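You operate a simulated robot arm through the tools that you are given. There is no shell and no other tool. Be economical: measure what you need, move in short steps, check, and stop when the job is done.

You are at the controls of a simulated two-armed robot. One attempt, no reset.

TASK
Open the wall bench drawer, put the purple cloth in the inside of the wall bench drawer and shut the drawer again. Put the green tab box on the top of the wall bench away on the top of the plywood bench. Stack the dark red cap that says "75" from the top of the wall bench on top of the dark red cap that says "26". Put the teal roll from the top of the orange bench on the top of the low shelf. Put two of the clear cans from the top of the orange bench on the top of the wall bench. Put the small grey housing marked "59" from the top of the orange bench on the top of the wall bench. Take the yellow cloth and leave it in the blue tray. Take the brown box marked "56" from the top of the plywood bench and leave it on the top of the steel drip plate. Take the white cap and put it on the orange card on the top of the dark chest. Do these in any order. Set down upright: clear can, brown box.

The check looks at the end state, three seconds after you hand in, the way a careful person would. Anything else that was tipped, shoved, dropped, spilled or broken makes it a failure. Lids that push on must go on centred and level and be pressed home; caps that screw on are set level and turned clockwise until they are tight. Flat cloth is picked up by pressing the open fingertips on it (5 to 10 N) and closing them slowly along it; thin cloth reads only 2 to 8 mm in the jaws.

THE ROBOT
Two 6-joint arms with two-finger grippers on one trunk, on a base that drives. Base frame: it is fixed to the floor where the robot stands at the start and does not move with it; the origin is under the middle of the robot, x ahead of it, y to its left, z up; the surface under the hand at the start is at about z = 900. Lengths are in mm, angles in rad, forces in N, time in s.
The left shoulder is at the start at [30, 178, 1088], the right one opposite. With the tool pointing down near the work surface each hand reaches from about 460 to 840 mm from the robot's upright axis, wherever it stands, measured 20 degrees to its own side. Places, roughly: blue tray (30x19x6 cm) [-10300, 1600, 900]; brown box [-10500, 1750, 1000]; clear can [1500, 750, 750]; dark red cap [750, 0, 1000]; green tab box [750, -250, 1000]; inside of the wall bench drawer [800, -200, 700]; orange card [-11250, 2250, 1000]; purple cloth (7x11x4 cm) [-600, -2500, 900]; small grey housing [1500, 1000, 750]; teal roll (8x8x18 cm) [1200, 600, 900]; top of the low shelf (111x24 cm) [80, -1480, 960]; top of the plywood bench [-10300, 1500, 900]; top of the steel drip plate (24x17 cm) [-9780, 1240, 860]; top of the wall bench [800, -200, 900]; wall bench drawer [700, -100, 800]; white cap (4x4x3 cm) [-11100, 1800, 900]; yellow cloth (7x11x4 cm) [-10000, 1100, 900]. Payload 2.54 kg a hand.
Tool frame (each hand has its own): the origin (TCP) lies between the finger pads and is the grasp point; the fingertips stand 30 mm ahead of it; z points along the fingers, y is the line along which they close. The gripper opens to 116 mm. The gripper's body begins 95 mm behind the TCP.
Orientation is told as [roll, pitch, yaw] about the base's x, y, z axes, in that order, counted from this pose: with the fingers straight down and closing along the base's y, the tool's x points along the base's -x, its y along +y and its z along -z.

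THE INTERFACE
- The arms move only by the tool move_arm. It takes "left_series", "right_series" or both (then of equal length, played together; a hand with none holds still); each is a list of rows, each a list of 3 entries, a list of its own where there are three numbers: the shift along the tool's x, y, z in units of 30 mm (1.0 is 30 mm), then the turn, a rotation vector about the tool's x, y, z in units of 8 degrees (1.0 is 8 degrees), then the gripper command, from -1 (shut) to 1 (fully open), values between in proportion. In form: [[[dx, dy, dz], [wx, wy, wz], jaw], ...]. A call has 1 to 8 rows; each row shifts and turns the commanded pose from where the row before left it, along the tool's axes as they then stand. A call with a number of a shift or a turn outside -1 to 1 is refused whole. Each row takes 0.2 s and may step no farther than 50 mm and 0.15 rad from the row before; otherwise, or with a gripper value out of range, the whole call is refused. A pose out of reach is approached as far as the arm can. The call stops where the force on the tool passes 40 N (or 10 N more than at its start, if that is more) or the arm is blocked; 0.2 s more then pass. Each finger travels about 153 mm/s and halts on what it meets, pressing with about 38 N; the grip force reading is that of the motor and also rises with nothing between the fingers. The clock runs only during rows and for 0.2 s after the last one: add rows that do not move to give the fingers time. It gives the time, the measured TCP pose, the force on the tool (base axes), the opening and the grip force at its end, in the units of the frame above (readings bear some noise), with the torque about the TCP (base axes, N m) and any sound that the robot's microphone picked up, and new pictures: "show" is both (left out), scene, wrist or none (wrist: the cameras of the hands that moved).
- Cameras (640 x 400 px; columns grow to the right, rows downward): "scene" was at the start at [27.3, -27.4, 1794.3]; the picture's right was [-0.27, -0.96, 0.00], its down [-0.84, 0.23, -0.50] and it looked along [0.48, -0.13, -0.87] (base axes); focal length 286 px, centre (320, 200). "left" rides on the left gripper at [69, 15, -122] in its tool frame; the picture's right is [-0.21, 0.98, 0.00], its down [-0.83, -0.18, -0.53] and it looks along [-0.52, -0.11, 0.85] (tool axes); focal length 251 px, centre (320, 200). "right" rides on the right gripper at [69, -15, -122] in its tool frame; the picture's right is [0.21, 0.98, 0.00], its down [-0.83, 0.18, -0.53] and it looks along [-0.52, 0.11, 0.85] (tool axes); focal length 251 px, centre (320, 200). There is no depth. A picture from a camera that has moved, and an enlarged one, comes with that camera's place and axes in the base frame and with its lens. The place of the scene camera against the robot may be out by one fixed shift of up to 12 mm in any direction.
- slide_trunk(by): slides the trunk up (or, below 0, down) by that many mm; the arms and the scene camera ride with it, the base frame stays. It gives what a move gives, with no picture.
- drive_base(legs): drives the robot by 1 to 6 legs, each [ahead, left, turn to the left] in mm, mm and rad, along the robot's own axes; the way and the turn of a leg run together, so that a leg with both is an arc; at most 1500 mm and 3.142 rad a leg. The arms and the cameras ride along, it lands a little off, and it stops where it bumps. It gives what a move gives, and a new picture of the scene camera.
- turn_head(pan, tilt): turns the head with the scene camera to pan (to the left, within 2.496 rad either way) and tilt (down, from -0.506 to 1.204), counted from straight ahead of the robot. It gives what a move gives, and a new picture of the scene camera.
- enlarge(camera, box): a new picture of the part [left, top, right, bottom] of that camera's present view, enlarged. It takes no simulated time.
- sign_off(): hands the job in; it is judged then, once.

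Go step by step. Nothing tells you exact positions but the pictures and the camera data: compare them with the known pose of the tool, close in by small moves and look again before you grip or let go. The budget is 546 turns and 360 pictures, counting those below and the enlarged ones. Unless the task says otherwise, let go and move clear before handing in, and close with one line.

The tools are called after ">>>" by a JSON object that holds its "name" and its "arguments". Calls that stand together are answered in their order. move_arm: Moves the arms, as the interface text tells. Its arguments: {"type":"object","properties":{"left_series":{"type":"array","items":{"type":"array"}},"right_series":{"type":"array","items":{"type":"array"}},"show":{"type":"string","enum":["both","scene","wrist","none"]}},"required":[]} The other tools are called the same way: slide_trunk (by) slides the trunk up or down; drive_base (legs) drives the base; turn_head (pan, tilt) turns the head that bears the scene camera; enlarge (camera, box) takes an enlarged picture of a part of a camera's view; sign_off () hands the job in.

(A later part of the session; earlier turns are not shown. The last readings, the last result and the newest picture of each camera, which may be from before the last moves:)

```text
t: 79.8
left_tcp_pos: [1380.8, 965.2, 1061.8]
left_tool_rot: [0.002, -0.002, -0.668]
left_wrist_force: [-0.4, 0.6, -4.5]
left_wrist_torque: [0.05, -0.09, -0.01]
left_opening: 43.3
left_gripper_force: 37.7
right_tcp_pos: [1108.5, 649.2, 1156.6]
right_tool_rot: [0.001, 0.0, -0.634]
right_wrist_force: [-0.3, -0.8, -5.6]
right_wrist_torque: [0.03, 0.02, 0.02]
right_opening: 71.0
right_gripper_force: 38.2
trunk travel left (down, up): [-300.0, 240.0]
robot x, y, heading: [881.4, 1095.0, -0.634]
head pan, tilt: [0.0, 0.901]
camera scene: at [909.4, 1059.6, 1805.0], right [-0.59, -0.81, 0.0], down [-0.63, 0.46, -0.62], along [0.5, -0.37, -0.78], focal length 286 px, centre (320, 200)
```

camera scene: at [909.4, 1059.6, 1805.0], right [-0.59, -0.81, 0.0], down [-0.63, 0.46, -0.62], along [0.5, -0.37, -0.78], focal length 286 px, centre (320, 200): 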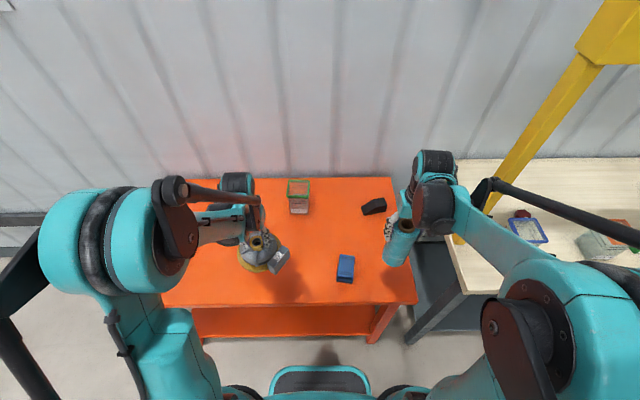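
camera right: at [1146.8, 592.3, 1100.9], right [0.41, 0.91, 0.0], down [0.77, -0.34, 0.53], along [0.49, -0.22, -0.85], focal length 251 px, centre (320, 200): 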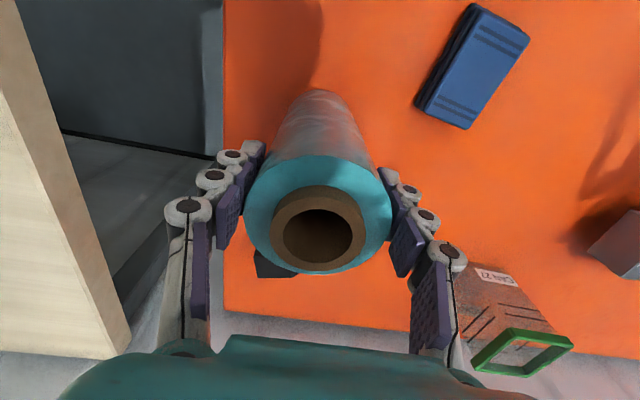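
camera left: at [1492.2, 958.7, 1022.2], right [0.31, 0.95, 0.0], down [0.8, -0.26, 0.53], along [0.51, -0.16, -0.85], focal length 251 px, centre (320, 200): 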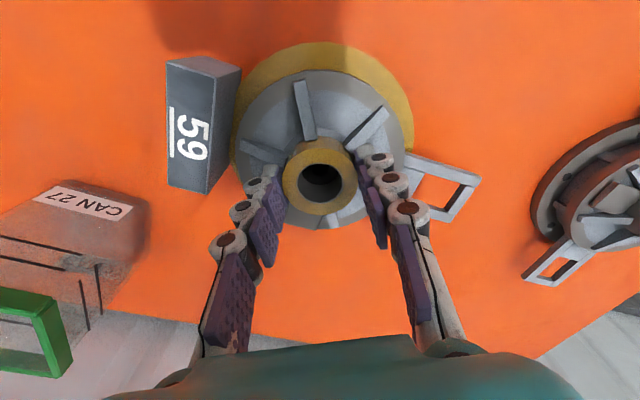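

Both items are held firmly. I raise and retract the housing, then drive right along the wall bench.

>>> {"name": "move_arm", "arguments": {"left_series": [[[0.6, 0, -0.8], [0, 0, 0], -0.6], [[0.6, 0, -0.8], [0, 0, 0], -0.6], [[0.5, 0, -0.8], [0, 0, 0], -0.6]], "show": "none"}}

>>> {"name": "drive_base", "arguments": {"legs": [[0, -768, 0], [0, -768, 0]]}}

```text
t: 80.6
left_tcp_pos: [1339.9, 996.2, 1133.3]
left_tool_rot: [0.003, -0.002, -0.668]
left_wrist_force: [-1.3, -0.2, -4.9]
left_wrist_torque: [0.05, -0.1, -0.02]
left_opening: 43.3
left_gripper_force: 38.3
right_tcp_pos: [1108.5, 649.9, 1158.0]
right_tool_rot: [0.0, -0.001, -0.634]
right_wrist_force: [-0.7, 0.4, -6.0]
right_wrist_torque: [-0.01, 0.05, 0.0]
right_opening: 70.5
right_gripper_force: 38.0
trunk travel left (down, up): [-300.0, 240.0]
robot x, y, heading: [880.7, 1097.6, -0.633]
head pan, tilt: [0.0, 0.901]
```

```text
t: 88.4
left_tcp_pos: [444.0, -242.0, 1133.7]
left_tool_rot: [0.001, 0.0, -0.653]
left_wrist_force: [0.5, 0.1, -4.3]
left_wrist_torque: [0.06, -0.06, -0.02]
left_opening: 43.0
left_gripper_force: 38.4
right_tcp_pos: [217.9, -590.8, 1157.3]
right_tool_rot: [0.001, 0.0, -0.621]
right_wrist_force: [0.5, -0.5, -6.6]
right_wrist_torque: [0.02, 0.04, 0.02]
right_opening: 71.0
right_gripper_force: 37.8
trunk travel left (down, up): [-300.0, 240.0]
robot x, y, heading: [-20.2, -145.4, -0.621]
head pan, tilt: [0.0, 0.901]
camera scene: at [11.6, -184.9, 1805.0], right [-0.58, -0.82, 0.0], down [-0.64, 0.45, -0.62], along [0.51, -0.36, -0.78], focal length 286 px, centre (320, 200)
```

scene: 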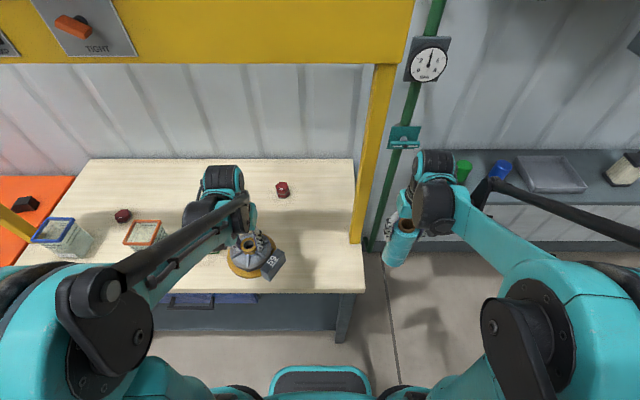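

>>> {"name": "move_arm", "arguments": {"left_series": [[[-0.8, 0, 0.4], [0, 0, 0], -0.6], [[-0.8, 0, 0.7], [0, 0, 0], -0.6], [[-0.8, 0, 0.8], [0, 0, 0], -0.6], [[-0.8, 0, 0.8], [0, 0, 0], -0.6], [[0, 0, 0.8], [0, 0, 0], -0.6], [[0, 0, 0.8], [0, 0, 0], -0.6]], "show": "both"}}

```text
t: 89.8
left_tcp_pos: [520.2, -299.4, 1003.9]
left_tool_rot: [0.001, -0.001, -0.653]
left_wrist_force: [1.2, -0.3, -4.4]
left_wrist_torque: [0.08, -0.03, -0.01]
left_opening: 43.2
left_gripper_force: 37.7
right_tcp_pos: [218.8, -591.1, 1155.9]
right_tool_rot: [0.0, 0.001, -0.619]
right_wrist_force: [0.1, -0.1, -5.6]
right_wrist_torque: [-0.01, 0.04, -0.01]
right_opening: 70.7
right_gripper_force: 37.7
trunk travel left (down, up): [-300.0, 240.0]
robot x, y, heading: [-19.8, -146.5, -0.617]
head pan, tilt: [0.0, 0.901]
camera scene: at [13.5, -185.4, 1804.9], right [-0.58, -0.82, 0.0], down [-0.64, 0.45, -0.62], along [0.51, -0.36, -0.78], focal length 286 px, centre (320, 200)
camera left: at [475.2, -245.4, 1126.7], right [0.76, 0.65, 0.0], down [0.55, -0.65, 0.53], along [0.34, -0.41, -0.85], focal length 251 px, centre (320, 200)
```

scene: 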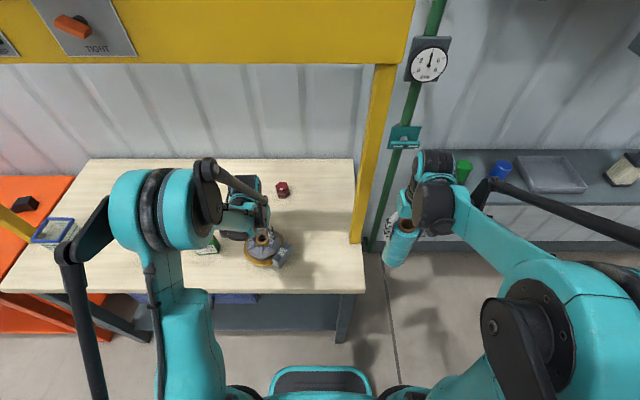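
left: 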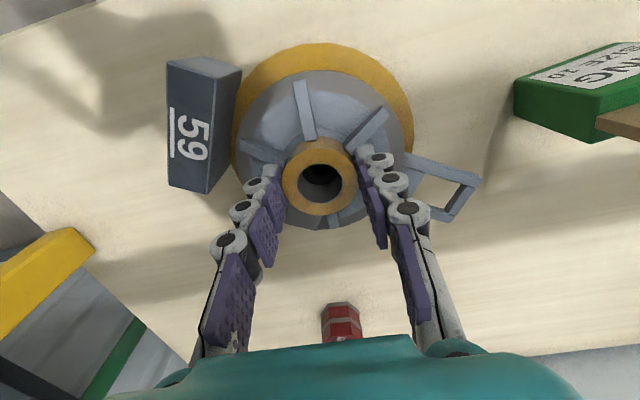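

>>> {"name": "move_arm", "arguments": {"left_series": [[[0, -0.5, 0.5], [0, 0, 0], -0.6], [[0, 0, 0.25], [0, 0, 0], -0.6], [[0, 0, 0.08], [0, 0, 0], -0.6], [[0, 0, 0.07], [0, 0, 0], -0.6], [[0, 0, 0], [0, 0, 0], -0.6]], "show": "none"}}

```text
t: 91.0
left_tcp_pos: [510.5, -312.1, 978.4]
left_tool_rot: [0.001, 0.001, -0.653]
left_wrist_force: [1.0, -0.1, -4.4]
left_wrist_torque: [0.01, -0.09, 0.01]
left_opening: 43.4
left_gripper_force: 38.4
right_tcp_pos: [217.6, -590.3, 1157.5]
right_tool_rot: [0.001, 0.001, -0.618]
right_wrist_force: [0.0, -0.4, -5.9]
right_wrist_torque: [0.02, 0.03, 0.01]
right_opening: 70.8
right_gripper_force: 37.8
trunk travel left (down, up): [-300.0, 240.0]
robot x, y, heading: [-16.0, -147.6, -0.617]
head pan, tilt: [0.0, 0.901]
```

>>> {"name": "move_arm", "arguments": {"left_series": [[[0, 0, 0.07], [0, 0, 0], -0.6], [[0, 0, 0.07], [0, 0, 0], -0.6], [[0, 0, 0.05], [0, 0, 0], -0.6], [[0, 0, 0], [0, 0, 0], -0.6]], "show": "none"}}

```text
t: 92.0
left_tcp_pos: [511.1, -310.8, 972.4]
left_tool_rot: [0.002, 0.0, -0.653]
left_wrist_force: [-0.2, 0.3, -4.2]
left_wrist_torque: [0.0, -0.11, 0.0]
left_opening: 43.6
left_gripper_force: 38.0
right_tcp_pos: [216.5, -590.9, 1157.2]
right_tool_rot: [0.0, 0.001, -0.618]
right_wrist_force: [0.3, -0.3, -6.2]
right_wrist_torque: [0.02, 0.01, 0.0]
right_opening: 70.9
right_gripper_force: 37.5
trunk travel left (down, up): [-300.0, 240.0]
robot x, y, heading: [-16.9, -147.6, -0.615]
head pan, tilt: [0.0, 0.901]
```

>>> {"name": "move_arm", "arguments": {"left_series": [[[0, 0, 0.05], [0, 0, 0], -0.6], [[0, 0, 0.05], [0, 0, 0], -0.6], [[0, 0, 0.05], [0, 0, 0], -0.6], [[0, 0, 0], [0, 0, 0], -0.6]], "show": "none"}}

```text
t: 93.0
left_tcp_pos: [510.1, -310.9, 970.0]
left_tool_rot: [0.002, -0.003, -0.652]
left_wrist_force: [10.2, -2.6, 36.3]
left_wrist_torque: [0.18, 0.38, -0.06]
left_opening: 43.5
left_gripper_force: 38.2
right_tcp_pos: [216.5, -590.1, 1158.2]
right_tool_rot: [0.002, 0.0, -0.619]
right_wrist_force: [-0.3, 0.1, -5.3]
right_wrist_torque: [0.04, 0.02, 0.0]
right_opening: 70.5
right_gripper_force: 38.0
trunk travel left (down, up): [-300.0, 240.0]
robot x, y, heading: [-20.3, -144.7, -0.618]
head pan, tilt: [0.0, 0.901]
```

>>> {"name": "move_arm", "arguments": {"left_series": [[[0, 0, -0.1], [0, 0, 0], -0.6], [[0, 0, 0], [0, 0, 0], -0.1], [[0, 0, 0], [0, 0, 0], 0.24], [[0, 0, -0.3], [0, 0, 0], 0.24], [[0, 0, -0.8], [0, 0, 0], 0.24], [[0, 0, -1], [0, 0, 0], 0.24], [[0, 0, -1], [0, 0, 0], 0.24], [[0, 0, -1], [0, 0, 0], 0.24]], "show": "both"}}

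```text
t: 94.8
left_tcp_pos: [509.2, -311.3, 1096.1]
left_tool_rot: [0.002, -0.002, -0.652]
left_wrist_force: [0.3, 0.5, -0.6]
left_wrist_torque: [-0.02, 0.02, -0.01]
left_opening: 71.7
left_gripper_force: 0.0
right_tcp_pos: [216.3, -591.6, 1157.2]
right_tool_rot: [-0.001, -0.001, -0.617]
right_wrist_force: [0.7, 0.3, -6.5]
right_wrist_torque: [0.02, 0.02, -0.01]
right_opening: 70.8
right_gripper_force: 37.9
trunk travel left (down, up): [-300.0, 240.0]
robot x, y, heading: [-18.3, -148.6, -0.618]
head pan, tilt: [0.0, 0.901]
camera scene: at [10.5, -183.9, 1805.0], right [-0.58, -0.82, 0.0], down [-0.64, 0.45, -0.62], along [0.51, -0.36, -0.78], focal length 286 px, centre (320, 200)
camera left: at [463.5, -257.6, 1217.6], right [0.76, 0.65, 0.0], down [0.54, -0.65, 0.53], along [0.35, -0.41, -0.85], focal length 251 px, centre (320, 200)
```

scene: 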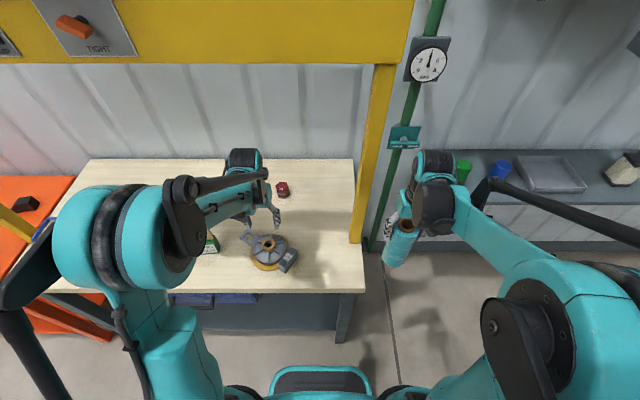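
left: 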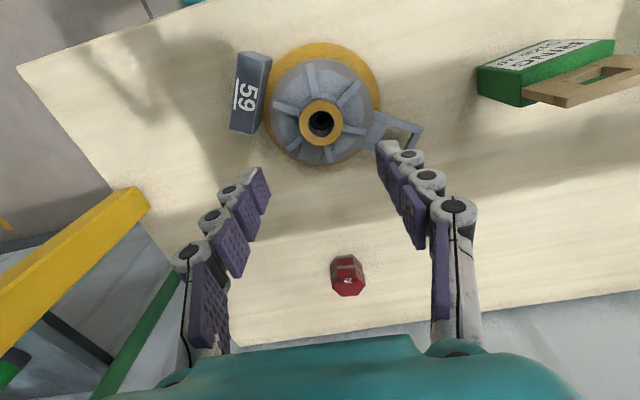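

Housing 59 is standing on the wall bench. Next I carry the roll to the low shelf, driving right along it to look for a free spot.

>>> {"name": "move_arm", "arguments": {"left_series": [[[0.9, 0, -0.5], [0, 0, 0], 0.5], [[0.9, 0, -0.5], [0, 0, 0], 1], [[0.9, 0, 0], [0, 0, 0], 1], [[0.9, 0, 0], [0, 0, -0.2], 1]], "show": "none"}}

>>> {"name": "drive_base", "arguments": {"legs": [[0, -770, -0.02]]}}

>>> {"name": "enlarge", "arguments": {"camera": "scene", "box": [120, 80, 620, 260]}}

```text
t: 95.8
left_tcp_pos: [423.6, -245.7, 1122.3]
left_tool_rot: [0.002, -0.002, -0.624]
left_wrist_force: [0.6, 0.5, -0.1]
left_wrist_torque: [0.01, -0.01, 0.0]
left_opening: 116.1
left_gripper_force: 0.1
right_tcp_pos: [216.1, -590.1, 1158.0]
right_tool_rot: [-0.001, 0.001, -0.619]
right_wrist_force: [0.1, 0.4, -5.6]
right_wrist_torque: [0.01, 0.0, -0.02]
right_opening: 70.5
right_gripper_force: 38.4
trunk travel left (down, up): [-300.0, 240.0]
robot x, y, heading: [-17.1, -149.3, -0.618]
head pan, tilt: [0.0, 0.901]
```

```text
t: 100.0
left_tcp_pos: [-29.0, -873.3, 1122.8]
left_tool_rot: [0.002, 0.0, -0.656]
left_wrist_force: [0.9, 0.1, -0.1]
left_wrist_torque: [0.0, 0.02, -0.03]
left_opening: 116.0
left_gripper_force: 0.1
right_tcp_pos: [-247.2, -1213.4, 1157.0]
right_tool_rot: [0.0, 0.001, -0.651]
right_wrist_force: [0.3, -1.0, -5.9]
right_wrist_torque: [0.0, -0.01, 0.02]
right_opening: 70.4
right_gripper_force: 38.0
trunk travel left (down, up): [-300.0, 240.0]
robot x, y, heading: [-467.8, -760.8, -0.647]
head pan, tilt: [0.0, 0.901]
camera scene: at [-440.5, -800.3, 1805.0], right [-0.6, -0.8, 0.0], down [-0.62, 0.47, -0.62], along [0.49, -0.37, -0.78], focal length 286 px, centre (320, 200)
```

scene: 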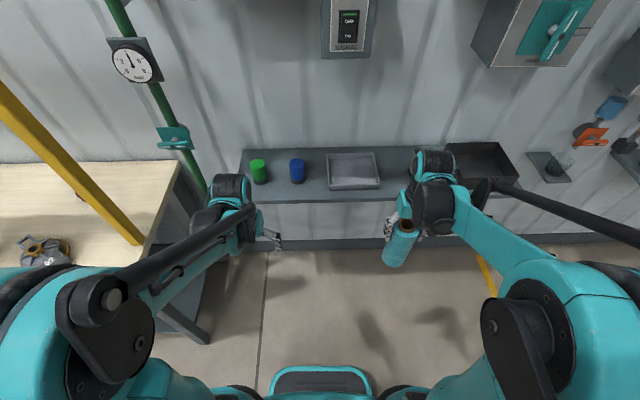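

```text
1.28 times, centred on (370, 170) of scene
camera zoom: at [-440.5, -800.3, 1805.0], right [-0.6, -0.8, 0.0], down [-0.62, 0.47, -0.62], along [0.49, -0.37, -0.78], focal length 366 px, centre (256, 238)
```

zoom: 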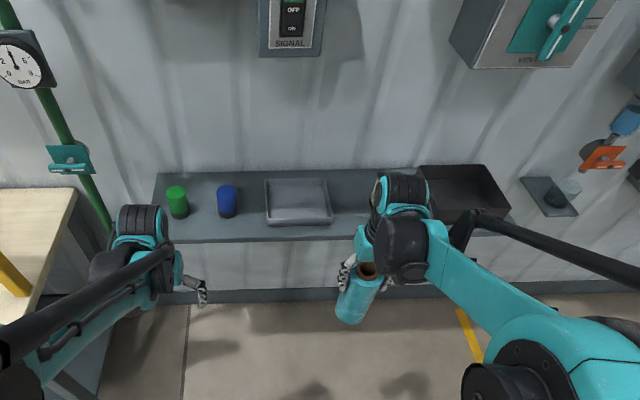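

>>> {"name": "drive_base", "arguments": {"legs": [[100, -200, 0]]}}

>>> {"name": "enlarge", "arguments": {"camera": "right", "box": [0, 0, 640, 400]}}

```text
t: 101.7
left_tcp_pos: [-71.4, -1088.4, 1123.7]
left_tool_rot: [0.001, 0.001, -0.653]
left_wrist_force: [1.4, -0.4, -0.5]
left_wrist_torque: [0.04, 0.01, 0.01]
left_opening: 116.2
left_gripper_force: 0.1
right_tcp_pos: [-288.2, -1428.2, 1157.3]
right_tool_rot: [0.0, 0.001, -0.645]
right_wrist_force: [-0.3, -0.2, -5.4]
right_wrist_torque: [0.04, 0.03, -0.01]
right_opening: 70.4
right_gripper_force: 38.2
trunk travel left (down, up): [-300.0, 240.0]
robot x, y, heading: [-510.4, -976.8, -0.646]
head pan, tilt: [0.0, 0.901]
camera scene: at [-482.8, -1017.3, 1805.0], right [-0.6, -0.8, 0.0], down [-0.63, 0.47, -0.62], along [0.5, -0.37, -0.78], focal length 286 px, centre (320, 200)
```

scene: 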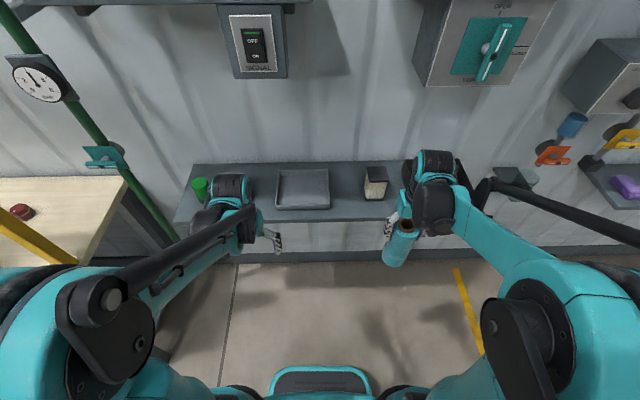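

```text
1.00 times, centred on (320, 200) of right (not enlarged: the box is as wide or as high as the picture)
camera zoom: at [-352.3, -1399.1, 1280.2], right [0.42, 0.91, 0.0], down [0.77, -0.35, 0.53], along [0.49, -0.22, -0.85], focal length 251 px, centre (320, 200)
```

zoom: 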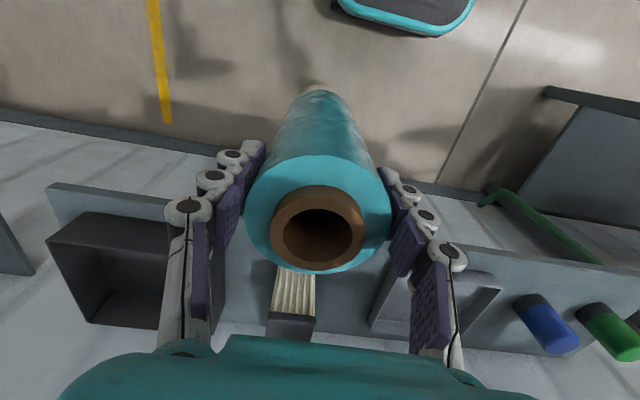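

The gap between the grey tray and the white filter is free. I bring the roll above it.

>>> {"name": "move_arm", "arguments": {"right_series": [[[-0.6, 0.8, -0.2], [0, 0, 0], 0], [[-0.9, 0.8, -0.2], [0, 0, 0], 0], [[-0.9, 0.8, 0], [0, 0, 0], 0], [[-1, 0.8, 0], [0, 0, 0], 0], [[-1, 0, 0], [0, 0, 0], 0], [[-1, 0, 0], [0, 0, 0], 0], [[-1, 0, 0], [0, 0, 0], 0], [[-1, 0, 0], [0, 0, 0], 0]], "show": "both"}}

>>> {"name": "enlarge", "arguments": {"camera": "scene", "box": [250, 110, 430, 260]}}

```text
t: 103.5
left_tcp_pos: [-69.5, -1089.6, 1122.7]
left_tool_rot: [0.002, 0.0, -0.653]
left_wrist_force: [-0.9, 0.0, 0.1]
left_wrist_torque: [-0.01, 0.01, -0.04]
left_opening: 115.8
left_gripper_force: 0.0
right_tcp_pos: [-51.4, -1486.3, 1168.3]
right_tool_rot: [-0.001, 0.003, -0.645]
right_wrist_force: [0.4, -0.3, -6.2]
right_wrist_torque: [0.03, 0.06, -0.02]
right_opening: 70.7
right_gripper_force: 37.7
trunk travel left (down, up): [-300.0, 240.0]
robot x, y, heading: [-511.5, -978.8, -0.639]
head pan, tilt: [0.0, 0.901]
camera scene: at [-480.6, -1017.6, 1804.9], right [-0.6, -0.8, 0.0], down [-0.63, 0.47, -0.62], along [0.5, -0.37, -0.78], focal length 286 px, centre (320, 200)
camera right: at [-115.7, -1456.1, 1291.7], right [0.42, 0.91, 0.0], down [0.77, -0.35, 0.53], along [0.48, -0.22, -0.85], focal length 251 px, centre (320, 200)
```

scene: 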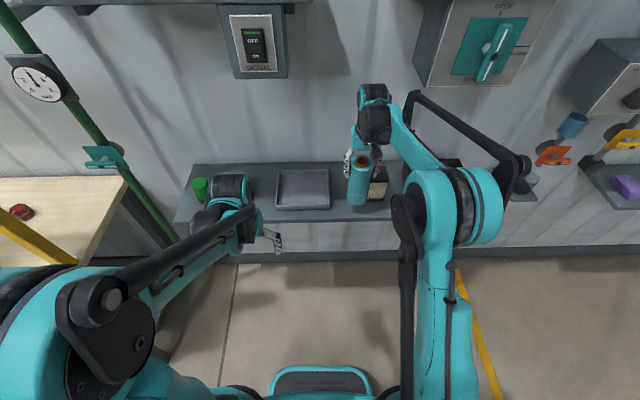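
right: 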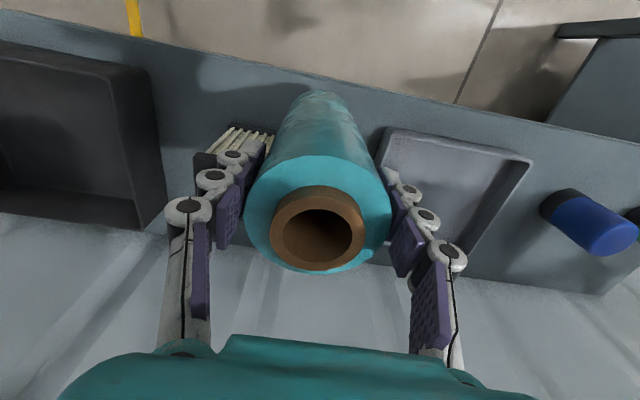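

```text
2.67 times, centred on (340, 185) of scene
camera zoom: at [-480.6, -1017.6, 1804.9], right [-0.6, -0.8, 0.0], down [-0.63, 0.47, -0.62], along [0.5, -0.37, -0.78], focal length 763 px, centre (267, 240)
```

zoom: 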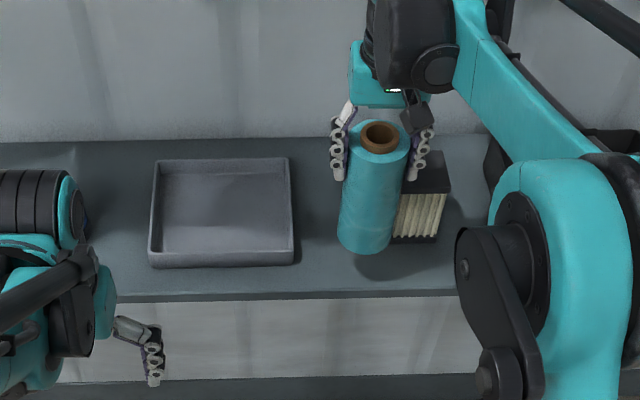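

>>> {"name": "move_arm", "arguments": {"right_series": [[[-0.55, 0.25, 0], [0, 0, 0], 0], [[-0.55, 0.25, 0.5], [0, 0, 0], 0], [[0, 0, 0.8], [0, 0, 0], 0], [[0, 0, 0.8], [0, 0, 0], 0], [[0, 0, 0.5], [0, 0, 0], 0], [[0, 0, 0.3], [0, 0, 0], 0]], "show": "both"}}

>>> {"name": "enlarge", "arguments": {"camera": "scene", "box": [250, 110, 430, 260]}}

```text
t: 104.8
left_tcp_pos: [-72.4, -1086.5, 1123.6]
left_tool_rot: [0.002, -0.003, -0.653]
left_wrist_force: [-0.2, -0.1, 0.2]
left_wrist_torque: [0.0, -0.04, -0.04]
left_opening: 116.0
left_gripper_force: 0.0
right_tcp_pos: [-18.3, -1491.2, 1083.3]
right_tool_rot: [-0.001, 0.0, -0.644]
right_wrist_force: [-2.2, 0.9, 14.3]
right_wrist_torque: [0.17, 0.13, 0.01]
right_opening: 70.6
right_gripper_force: 37.6
trunk travel left (down, up): [-300.0, 240.0]
robot x, y, heading: [-513.1, -979.7, -0.648]
head pan, tilt: [0.0, 0.901]
camera scene: at [-484.5, -1014.3, 1805.3], right [-0.6, -0.8, 0.0], down [-0.63, 0.47, -0.62], along [0.5, -0.37, -0.78], focal length 286 px, centre (320, 200)
camera right: at [-82.3, -1462.0, 1206.8], right [0.42, 0.91, 0.0], down [0.77, -0.35, 0.53], along [0.49, -0.22, -0.85], focal length 251 px, centre (320, 200)
```

scene: 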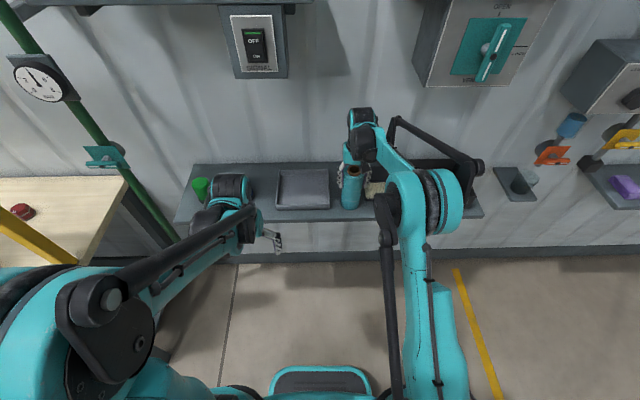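
right: 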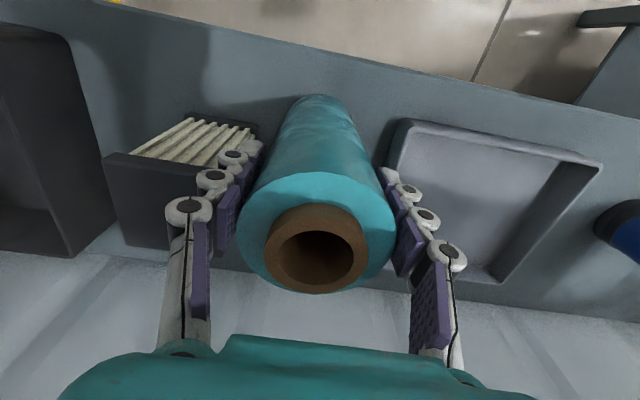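

```text
2.67 times, centred on (340, 185) of scene
camera zoom: at [-484.5, -1014.3, 1805.3], right [-0.6, -0.8, 0.0], down [-0.63, 0.47, -0.62], along [0.5, -0.37, -0.78], focal length 763 px, centre (267, 240)
```

zoom: 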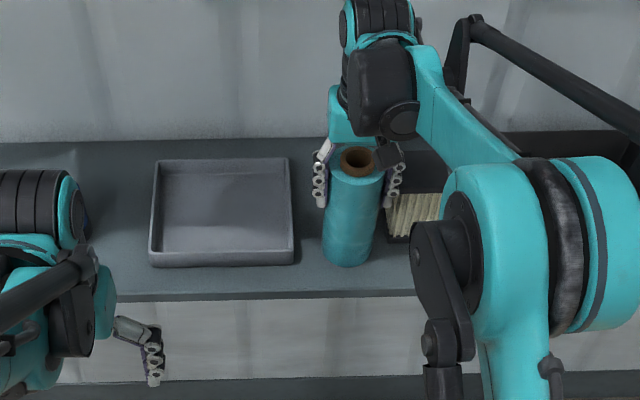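

The roll is standing on the shelf, inside the edge. I release it.

>>> {"name": "move_arm", "arguments": {"right_series": [[[0, 0, -0.08], [0, 0, 0], 0], [[0, 0, 0], [0, 0, 0], 0.3], [[0, 0, 0], [0, 0, 0], 0.5], [[0, 0, 0], [0, 0, 0], 0.5], [[0, 0, -0.6], [0, 0, 0], 0.5], [[0, 0, -1], [0, 0, 0], 0.5], [[0, 0, -1], [0, 0, 0], 0.6], [[0.5, 0, -1], [0, 0, 0], 1]], "show": "both"}}

```text
t: 106.7
left_tcp_pos: [-73.3, -1086.6, 1123.8]
left_tool_rot: [0.001, -0.002, -0.653]
left_wrist_force: [0.4, 0.6, 0.2]
left_wrist_torque: [-0.05, -0.06, -0.01]
left_opening: 115.9
left_gripper_force: 0.0
right_tcp_pos: [-31.4, -1482.3, 1193.6]
right_tool_rot: [-0.001, -0.001, -0.644]
right_wrist_force: [-0.4, -0.3, 0.3]
right_wrist_torque: [0.0, -0.01, 0.0]
right_opening: 116.0
right_gripper_force: 0.0
trunk travel left (down, up): [-300.0, 240.0]
robot x, y, heading: [-511.7, -980.1, -0.641]
head pan, tilt: [0.0, 0.901]
camera scene: at [-484.6, -1014.3, 1805.1], right [-0.6, -0.8, 0.0], down [-0.63, 0.47, -0.62], along [0.5, -0.37, -0.78], focal length 286 px, centre (320, 200)
camera right: at [-95.1, -1453.1, 1316.2], right [0.42, 0.91, 0.0], down [0.77, -0.35, 0.53], along [0.49, -0.22, -0.84], focal length 251 px, centre (320, 200)
```

scene: 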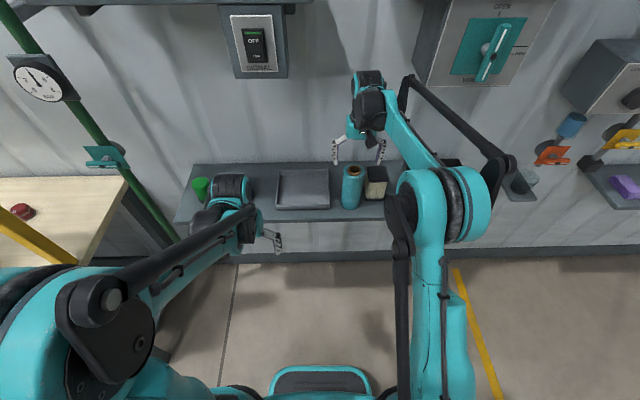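
right: 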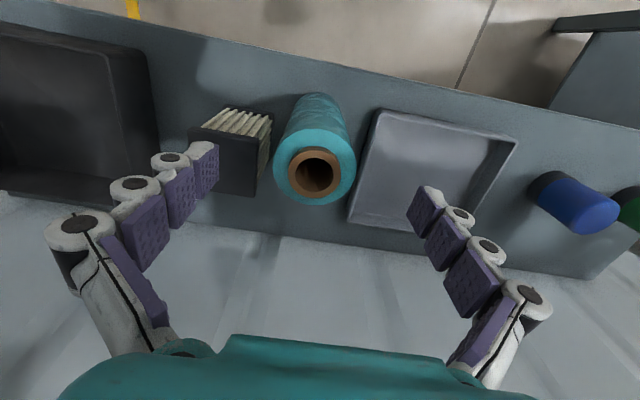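

Roll is upright on the shelf. Next is the purple cloth further right; I retract and drive closer.

>>> {"name": "move_arm", "arguments": {"right_series": [[[1, -0.2, 0], [0, 0, 0], 1], [[1, -0.4, 0], [0, 0, 0], 1], [[1, -0.4, 0], [0, 0, 0], 1], [[1, -0.4, 0], [0, 0, 0], 1], [[1, -0.4, 0], [0, 0, 0], 1], [[1, -0.4, 0], [0, 0, 0], 1], [[1, -0.4, 0], [0, 0, 0], 1], [[0.5, -0.2, 0], [0, 0, 0], 1]], "show": "none"}}

>>> {"name": "drive_base", "arguments": {"legs": [[0, -700, 0]]}}

>>> {"name": "enlarge", "arguments": {"camera": "scene", "box": [320, 40, 640, 240]}}

```text
t: 108.5
left_tcp_pos: [-72.1, -1087.7, 1123.1]
left_tool_rot: [0.002, -0.002, -0.652]
left_wrist_force: [0.6, 0.3, -0.1]
left_wrist_torque: [0.0, -0.02, -0.01]
left_opening: 116.2
left_gripper_force: 0.1
right_tcp_pos: [-260.2, -1416.5, 1193.2]
right_tool_rot: [0.001, -0.001, -0.644]
right_wrist_force: [-0.6, 0.1, -0.9]
right_wrist_torque: [-0.05, -0.04, 0.03]
right_opening: 116.0
right_gripper_force: 0.1
trunk travel left (down, up): [-300.0, 240.0]
robot x, y, heading: [-513.8, -978.8, -0.646]
head pan, tilt: [0.0, 0.901]
```

```text
t: 112.2
left_tcp_pos: [-482.2, -1637.8, 1123.6]
left_tool_rot: [0.003, 0.0, -0.64]
left_wrist_force: [0.0, 0.4, 0.0]
left_wrist_torque: [-0.02, -0.01, 0.0]
left_opening: 116.1
left_gripper_force: 0.0
right_tcp_pos: [-666.7, -1969.5, 1194.6]
right_tool_rot: [0.0, 0.0, -0.634]
right_wrist_force: [-0.4, -0.4, -1.1]
right_wrist_torque: [0.0, -0.05, 0.03]
right_opening: 115.8
right_gripper_force: 0.1
trunk travel left (down, up): [-300.0, 240.0]
robot x, y, heading: [-924.2, -1531.6, -0.634]
head pan, tilt: [0.0, 0.901]
camera scene: at [-894.7, -1570.0, 1805.0], right [-0.59, -0.81, 0.0], down [-0.63, 0.46, -0.62], along [0.5, -0.37, -0.78], focal length 286 px, centre (320, 200)
```

scene: 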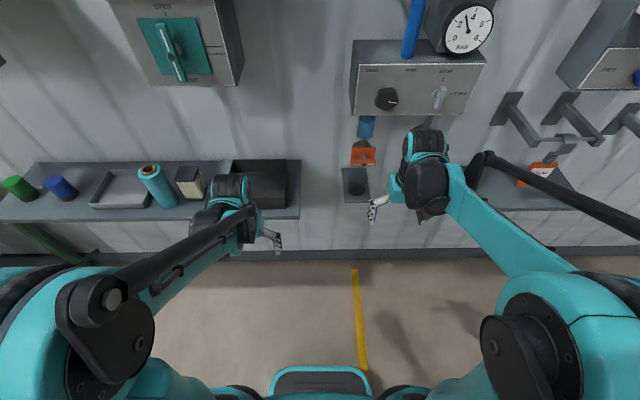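

```text
2.00 times, centred on (480, 140) of scene
camera zoom: at [-894.7, -1570.0, 1805.0], right [-0.59, -0.81, 0.0], down [-0.63, 0.46, -0.62], along [0.5, -0.37, -0.78], focal length 572 px, centre (0, 320)
```

zoom: 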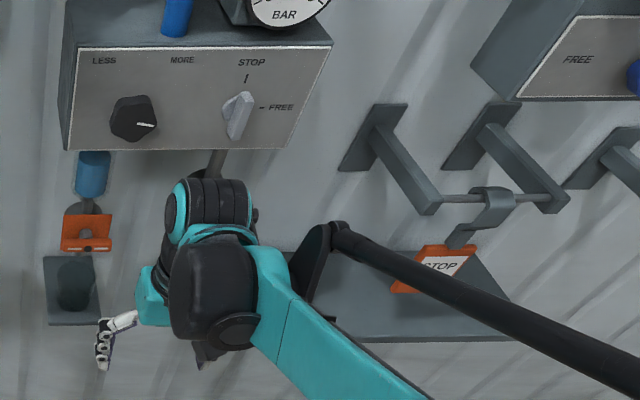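

The cloth lies on the next small shelf, hidden behind my right arm. I move right and ahead so the right hand can reach it.

>>> {"name": "drive_base", "arguments": {"legs": [[0, -420, 0], [90, 0, 0]]}}

>>> {"name": "enlarge", "arguments": {"camera": "right", "box": [0, 0, 640, 400]}}

```text
t: 115.5
left_tcp_pos: [-659.4, -2028.1, 1122.8]
left_tool_rot: [0.002, 0.001, -0.636]
left_wrist_force: [0.4, 0.3, -0.9]
left_wrist_torque: [0.01, 0.01, -0.01]
left_opening: 116.1
left_gripper_force: 0.0
right_tcp_pos: [-842.5, -2362.4, 1194.7]
right_tool_rot: [0.0, 0.002, -0.629]
right_wrist_force: [-0.2, 0.2, -0.4]
right_wrist_torque: [0.03, 0.04, 0.04]
right_opening: 116.2
right_gripper_force: 0.1
trunk travel left (down, up): [-300.0, 240.0]
robot x, y, heading: [-1104.1, -1925.1, -0.631]
head pan, tilt: [0.0, 0.901]
camera scene: at [-1071.2, -1964.0, 1805.0], right [-0.59, -0.81, 0.0], down [-0.63, 0.46, -0.62], along [0.5, -0.36, -0.78], focal length 286 px, centre (320, 200)
```

scene: 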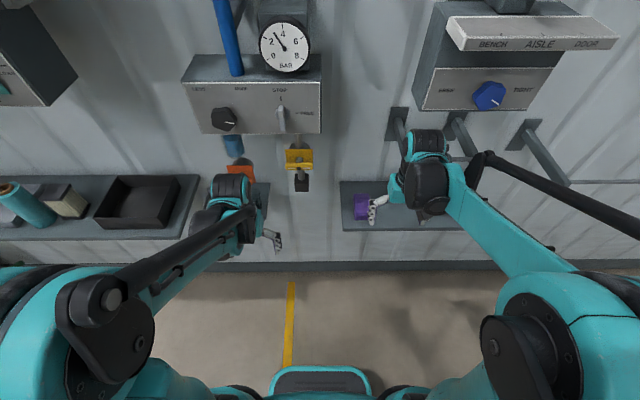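

```text
1.00 times, centred on (320, 200) of right (not enlarged: the box is as wide or as high as the picture)
camera zoom: at [-905.8, -2332.9, 1316.9], right [0.4, 0.92, 0.0], down [0.78, -0.34, 0.53], along [0.49, -0.21, -0.85], focal length 251 px, centre (320, 200)
```

zoom: 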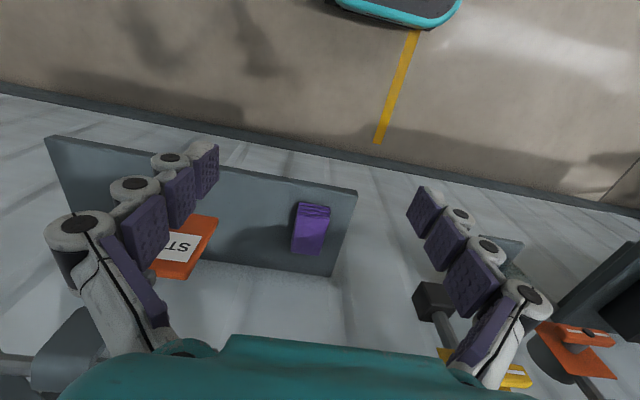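

The cloth is at about (-649,-2459), top z≈965. I move the right hand over it.

>>> {"name": "move_arm", "arguments": {"right_series": [[[-0.9, 0.2, 0], [0, 0, 0], 1], [[-0.9, 0.2, 0.4], [0, 0, 0], 1], [[-0.9, 0.2, 0.8], [0, 0, 0], 1], [[-0.9, 0.2, 0.8], [0, 0, 0], 1], [[-0.9, 0.2, 0.8], [0, 0, 0], 1], [[-0.9, 0.2, 0.8], [0, 0, 0], 1], [[-0.5, 0, 0.8], [0, 0, 0], 1]], "show": "wrist"}}

>>> {"name": "enlarge", "arguments": {"camera": "right", "box": [220, 80, 420, 220]}}

```text
t: 117.2
left_tcp_pos: [-660.0, -2027.8, 1122.4]
left_tool_rot: [0.001, 0.002, -0.636]
left_wrist_force: [0.4, -0.4, 0.7]
left_wrist_torque: [0.02, -0.01, 0.0]
left_opening: 116.1
left_gripper_force: 0.2
right_tcp_pos: [-676.9, -2436.5, 1061.1]
right_tool_rot: [0.0, 0.0, -0.629]
right_wrist_force: [1.3, -0.9, 0.7]
right_wrist_torque: [0.02, -0.01, 0.0]
right_opening: 115.8
right_gripper_force: 0.0
trunk travel left (down, up): [-300.0, 240.0]
robot x, y, heading: [-1104.1, -1925.8, -0.631]
head pan, tilt: [0.0, 0.901]
camera right: at [-742.3, -2407.3, 1184.3], right [0.4, 0.92, 0.0], down [0.78, -0.34, 0.53], along [0.49, -0.21, -0.85], focal length 251 px, centre (320, 200)
```

right: 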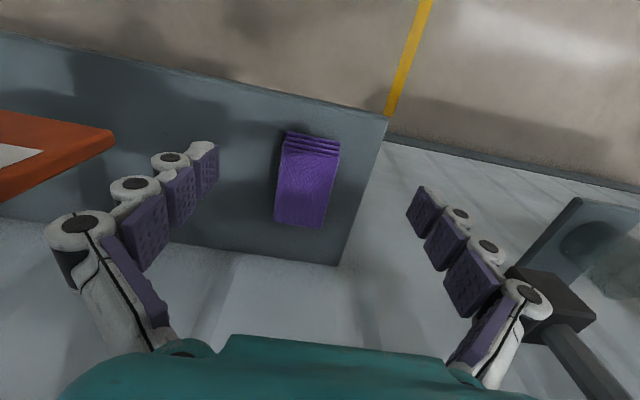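

```text
2.86 times, centred on (320, 150) of right
camera zoom: at [-742.3, -2407.3, 1184.3], right [0.4, 0.92, 0.0], down [0.78, -0.34, 0.53], along [0.49, -0.21, -0.85], focal length 718 px, centre (320, 343)
```

zoom: 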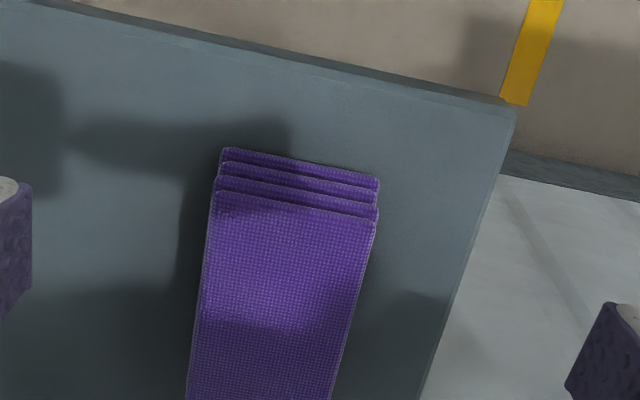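

>>> {"name": "move_arm", "arguments": {"right_series": [[[-0.75, 0, 0.6], [0, 0, -0.2], 1], [[-0.75, 0, 0.6], [0, 0, 0], 1], [[-0.73, 0, 0.65], [0, 0, 0], 1]], "show": "both"}}

>>> {"name": "enlarge", "arguments": {"camera": "scene", "box": [320, 120, 480, 250]}}

```text
t: 118.0
left_tcp_pos: [-658.1, -2029.4, 1123.2]
left_tool_rot: [0.001, 0.0, -0.634]
left_wrist_force: [0.9, -0.1, 0.1]
left_wrist_torque: [0.01, 0.01, 0.05]
left_opening: 116.0
left_gripper_force: 0.0
right_tcp_pos: [-622.7, -2475.6, 1004.2]
right_tool_rot: [0.0, 0.002, -0.6]
right_wrist_force: [0.2, 0.7, -0.3]
right_wrist_torque: [0.03, 0.01, 0.0]
right_opening: 115.9
right_gripper_force: 0.0
trunk travel left (down, up): [-300.0, 240.0]
robot x, y, heading: [-1102.6, -1927.0, -0.632]
head pan, tilt: [0.0, 0.901]
camera scene: at [-1070.9, -1964.2, 1805.0], right [-0.59, -0.81, 0.0], down [-0.63, 0.46, -0.62], along [0.5, -0.36, -0.78], focal length 286 px, centre (320, 200)
camera right: at [-687.5, -2448.2, 1128.4], right [0.37, 0.93, 0.0], down [0.78, -0.32, 0.53], along [0.49, -0.2, -0.85], focal length 251 px, centre (320, 200)
```

scene: 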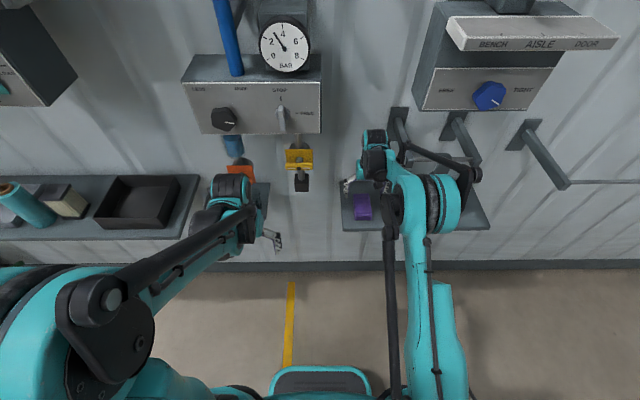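
right: 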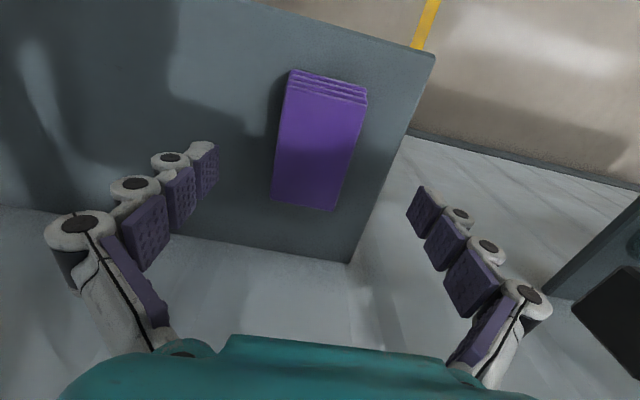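

```text
3.08 times, centred on (400, 185) of scene
camera zoom: at [-1070.9, -1964.2, 1805.0], right [-0.59, -0.81, 0.0], down [-0.63, 0.46, -0.62], along [0.5, -0.36, -0.78], focal length 880 px, centre (74, 246)
```

zoom: 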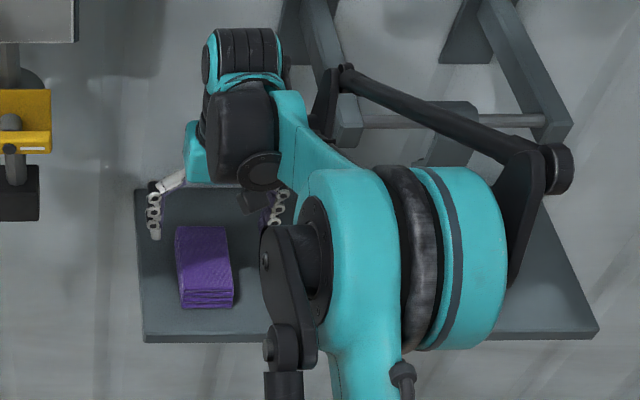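

>>> {"name": "move_arm", "arguments": {"right_series": [[[-0.3, 0, 0.7], [0, 0, 0], 1], [[0, 0, 0.6], [0, 0, 0], 1], [[0, 0, 0.5], [0, 0, 0], 1]], "show": "wrist"}}

```text
t: 118.8
left_tcp_pos: [-658.8, -2027.0, 1124.0]
left_tool_rot: [0.002, 0.001, -0.636]
left_wrist_force: [-0.2, -0.3, 0.9]
left_wrist_torque: [0.01, 0.05, 0.01]
left_opening: 116.0
left_gripper_force: 0.0
right_tcp_pos: [-614.7, -2478.8, 952.6]
right_tool_rot: [0.0, 0.0, -0.602]
right_wrist_force: [0.1, -0.6, 0.1]
right_wrist_torque: [-0.04, 0.02, -0.01]
right_opening: 116.2
right_gripper_force: 0.0
trunk travel left (down, up): [-300.0, 240.0]
robot x, y, heading: [-1106.6, -1927.1, -0.622]
head pan, tilt: [0.0, 0.901]
camera right: at [-679.7, -2452.2, 1075.4], right [0.37, 0.93, 0.0], down [0.78, -0.32, 0.53], along [0.49, -0.2, -0.85], focal length 251 px, centre (320, 200)
```

right: 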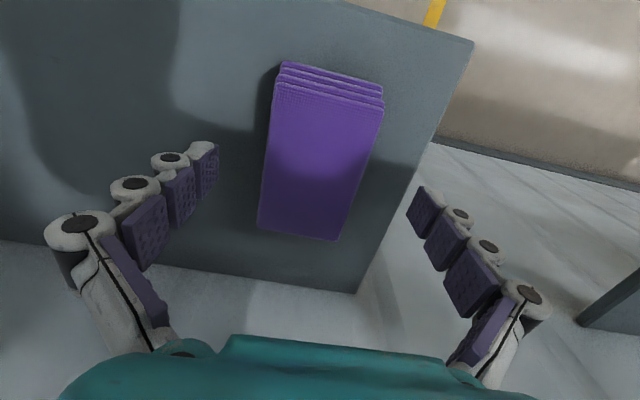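

>>> {"name": "move_arm", "arguments": {"right_series": [[[0, 0, 0.3], [0, 0, 0], 0.8], [[0, 0, 0.2], [0, 0, 0], 0.7], [[0, 0, 0.15], [0, 0, 0], 0.7], [[0, 0, 0], [0, 0, 0], 0.7]], "show": "both"}}

>>> {"name": "enlarge", "arguments": {"camera": "scene", "box": [320, 150, 440, 250]}}

```text
t: 119.8
left_tcp_pos: [-658.5, -2029.0, 1124.1]
left_tool_rot: [0.003, 0.001, -0.634]
left_wrist_force: [1.0, 0.5, 0.1]
left_wrist_torque: [0.01, -0.01, 0.01]
left_opening: 116.1
left_gripper_force: 0.1
right_tcp_pos: [-614.4, -2478.5, 933.3]
right_tool_rot: [0.001, -0.001, -0.601]
right_wrist_force: [-0.6, -0.1, -0.6]
right_wrist_torque: [0.0, 0.01, 0.0]
right_opening: 98.4
right_gripper_force: 0.0
trunk travel left (down, up): [-300.0, 240.0]
robot x, y, heading: [-1104.6, -1928.1, -0.623]
head pan, tilt: [0.0, 0.901]
camera scene: at [-1072.4, -1963.0, 1805.0], right [-0.59, -0.81, 0.0], down [-0.63, 0.46, -0.62], along [0.5, -0.36, -0.78], focal length 286 px, centre (320, 200)
camera right: at [-680.0, -2451.5, 1056.1], right [0.37, 0.93, 0.0], down [0.78, -0.32, 0.53], along [0.49, -0.2, -0.85], focal length 251 px, centre (320, 200)
```

scene: 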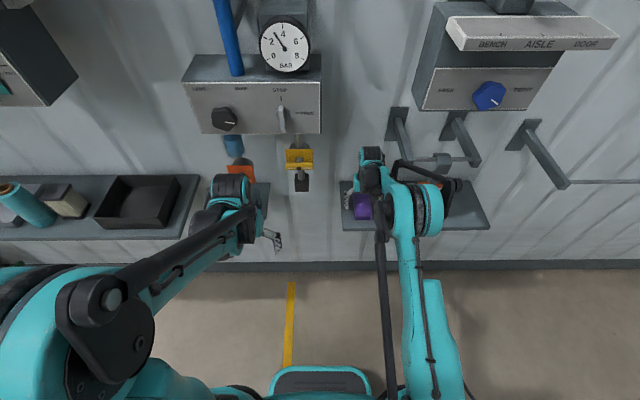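
right: 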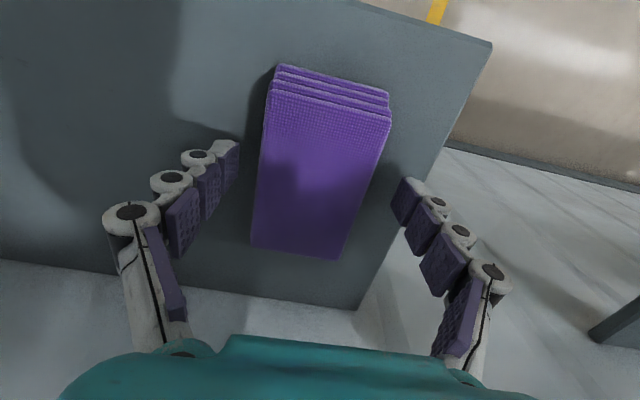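

```text
4.00 times, centred on (380, 200) of scene
camera zoom: at [-1072.4, -1963.0, 1805.0], right [-0.59, -0.81, 0.0], down [-0.63, 0.46, -0.62], along [0.5, -0.36, -0.78], focal length 1145 px, centre (80, 200)
```

zoom: 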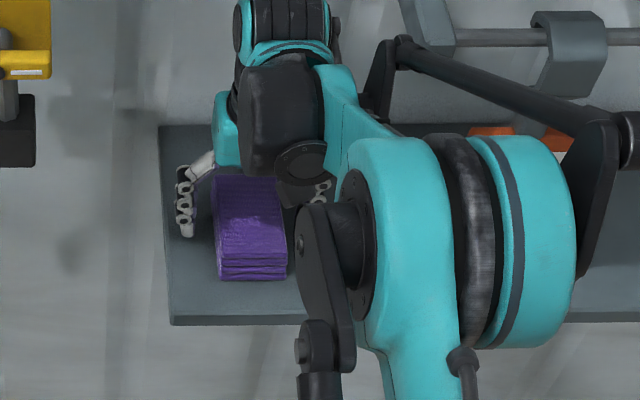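

>>> {"name": "move_arm", "arguments": {"right_series": [[[0, 0, 0.15], [0, 0, 0], 0.7], [[0, 0, 0.15], [0, 0, 0], 0.7], [[0, 0, 0.1], [0, 0, 0], 0.7], [[0, 0, 0], [0, 0, 0], 0.7]], "show": "wrist"}}

```text
t: 120.8
left_tcp_pos: [-660.3, -2027.9, 1123.2]
left_tool_rot: [0.001, 0.001, -0.636]
left_wrist_force: [-0.2, 0.3, 0.2]
left_wrist_torque: [0.02, -0.02, 0.04]
left_opening: 115.9
left_gripper_force: 0.0
right_tcp_pos: [-613.8, -2478.0, 921.7]
right_tool_rot: [0.0, 0.001, -0.602]
right_wrist_force: [-0.5, 0.2, 0.4]
right_wrist_torque: [0.02, -0.04, 0.03]
right_opening: 98.5
right_gripper_force: 0.0
trunk travel left (down, up): [-300.0, 240.0]
robot x, y, heading: [-1100.5, -1925.7, -0.63]
head pan, tilt: [0.0, 0.901]
camera right: at [-680.6, -2451.7, 1044.3], right [0.37, 0.93, 0.0], down [0.78, -0.32, 0.53], along [0.49, -0.2, -0.85], focal length 251 px, centre (320, 200)
```

right: 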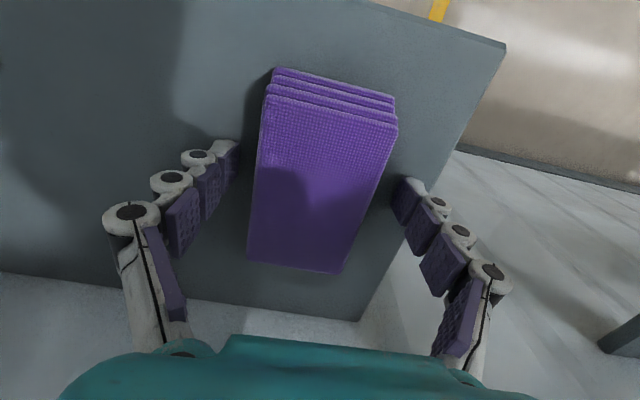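

>>> {"name": "move_arm", "arguments": {"right_series": [[[0, 0, 0], [0, 0, 0], 0.5], [[0, 0, 0], [0, 0, 0], 0.3], [[0, 0, 0], [0, 0, 0], 0.1], [[0, 0, 0], [0, 0, 0], 0.0], [[0, 0, 0], [0, 0, 0], -0.1], [[0, 0, 0], [0, 0, 0], -0.1]], "show": "wrist"}}

```text
t: 121.4
left_tcp_pos: [-660.0, -2026.1, 1123.8]
left_tool_rot: [0.001, -0.004, -0.637]
left_wrist_force: [-0.1, -0.5, -0.6]
left_wrist_torque: [0.0, -0.02, 0.03]
left_opening: 116.1
left_gripper_force: 0.0
right_tcp_pos: [-614.5, -2477.3, 927.1]
right_tool_rot: [0.0, -0.006, -0.6]
right_wrist_force: [5.5, -1.9, 40.9]
right_wrist_torque: [0.81, 0.01, 0.05]
right_opening: 63.6
right_gripper_force: 45.1
trunk travel left (down, up): [-300.0, 240.0]
robot x, y, heading: [-1102.5, -1927.1, -0.628]
head pan, tilt: [0.0, 0.901]
stopped in row 3 (right hand): the force on the tool passed its limit at 48 N (the readings are from after the stop); the commanded pose is now the measured one
camera right: at [-680.9, -2450.0, 1050.2], right [0.37, 0.93, 0.0], down [0.78, -0.31, 0.54], along [0.5, -0.2, -0.84], focal length 251 px, centre (320, 200)
```

right: 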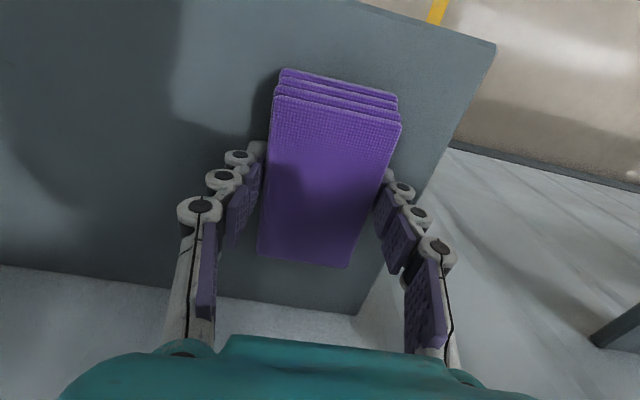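

>>> {"name": "move_arm", "arguments": {"right_series": [[[0, 0, -0.15], [0, 0, 0], 0.08], [[0, 0, 0], [0, 0, 0], 0.0], [[0, 0, 0], [0, 0, 0], -0.1], [[0, 0, 0], [0, 0, 0], -0.1], [[0, 0, -0.3], [0, 0, 0], -0.1], [[0, 0, -0.7], [0, 0, 0], -0.1], [[0, 0, 0], [0, 0, 0], -0.1]], "show": "wrist"}}

```text
t: 123.0
left_tcp_pos: [-660.0, -2027.8, 1122.8]
left_tool_rot: [0.002, 0.0, -0.635]
left_wrist_force: [0.4, -0.5, 0.3]
left_wrist_torque: [0.01, -0.02, 0.0]
left_opening: 115.9
left_gripper_force: 0.0
right_tcp_pos: [-615.3, -2478.9, 956.6]
right_tool_rot: [-0.001, 0.002, -0.601]
right_wrist_force: [0.6, 0.6, -1.0]
right_wrist_torque: [0.04, 0.0, 0.0]
right_opening: 63.5
right_gripper_force: 38.2
trunk travel left (down, up): [-300.0, 240.0]
robot x, y, heading: [-1105.3, -1926.2, -0.629]
head pan, tilt: [0.0, 0.901]
camera right: at [-680.4, -2452.5, 1079.2], right [0.37, 0.93, 0.0], down [0.78, -0.32, 0.53], along [0.5, -0.2, -0.85], focal length 251 px, centre (320, 200)
```

right: 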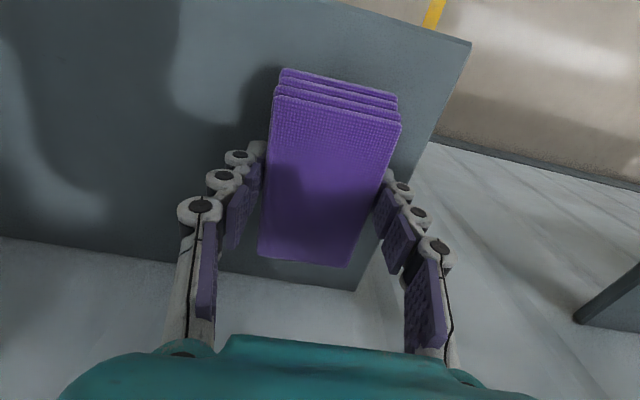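

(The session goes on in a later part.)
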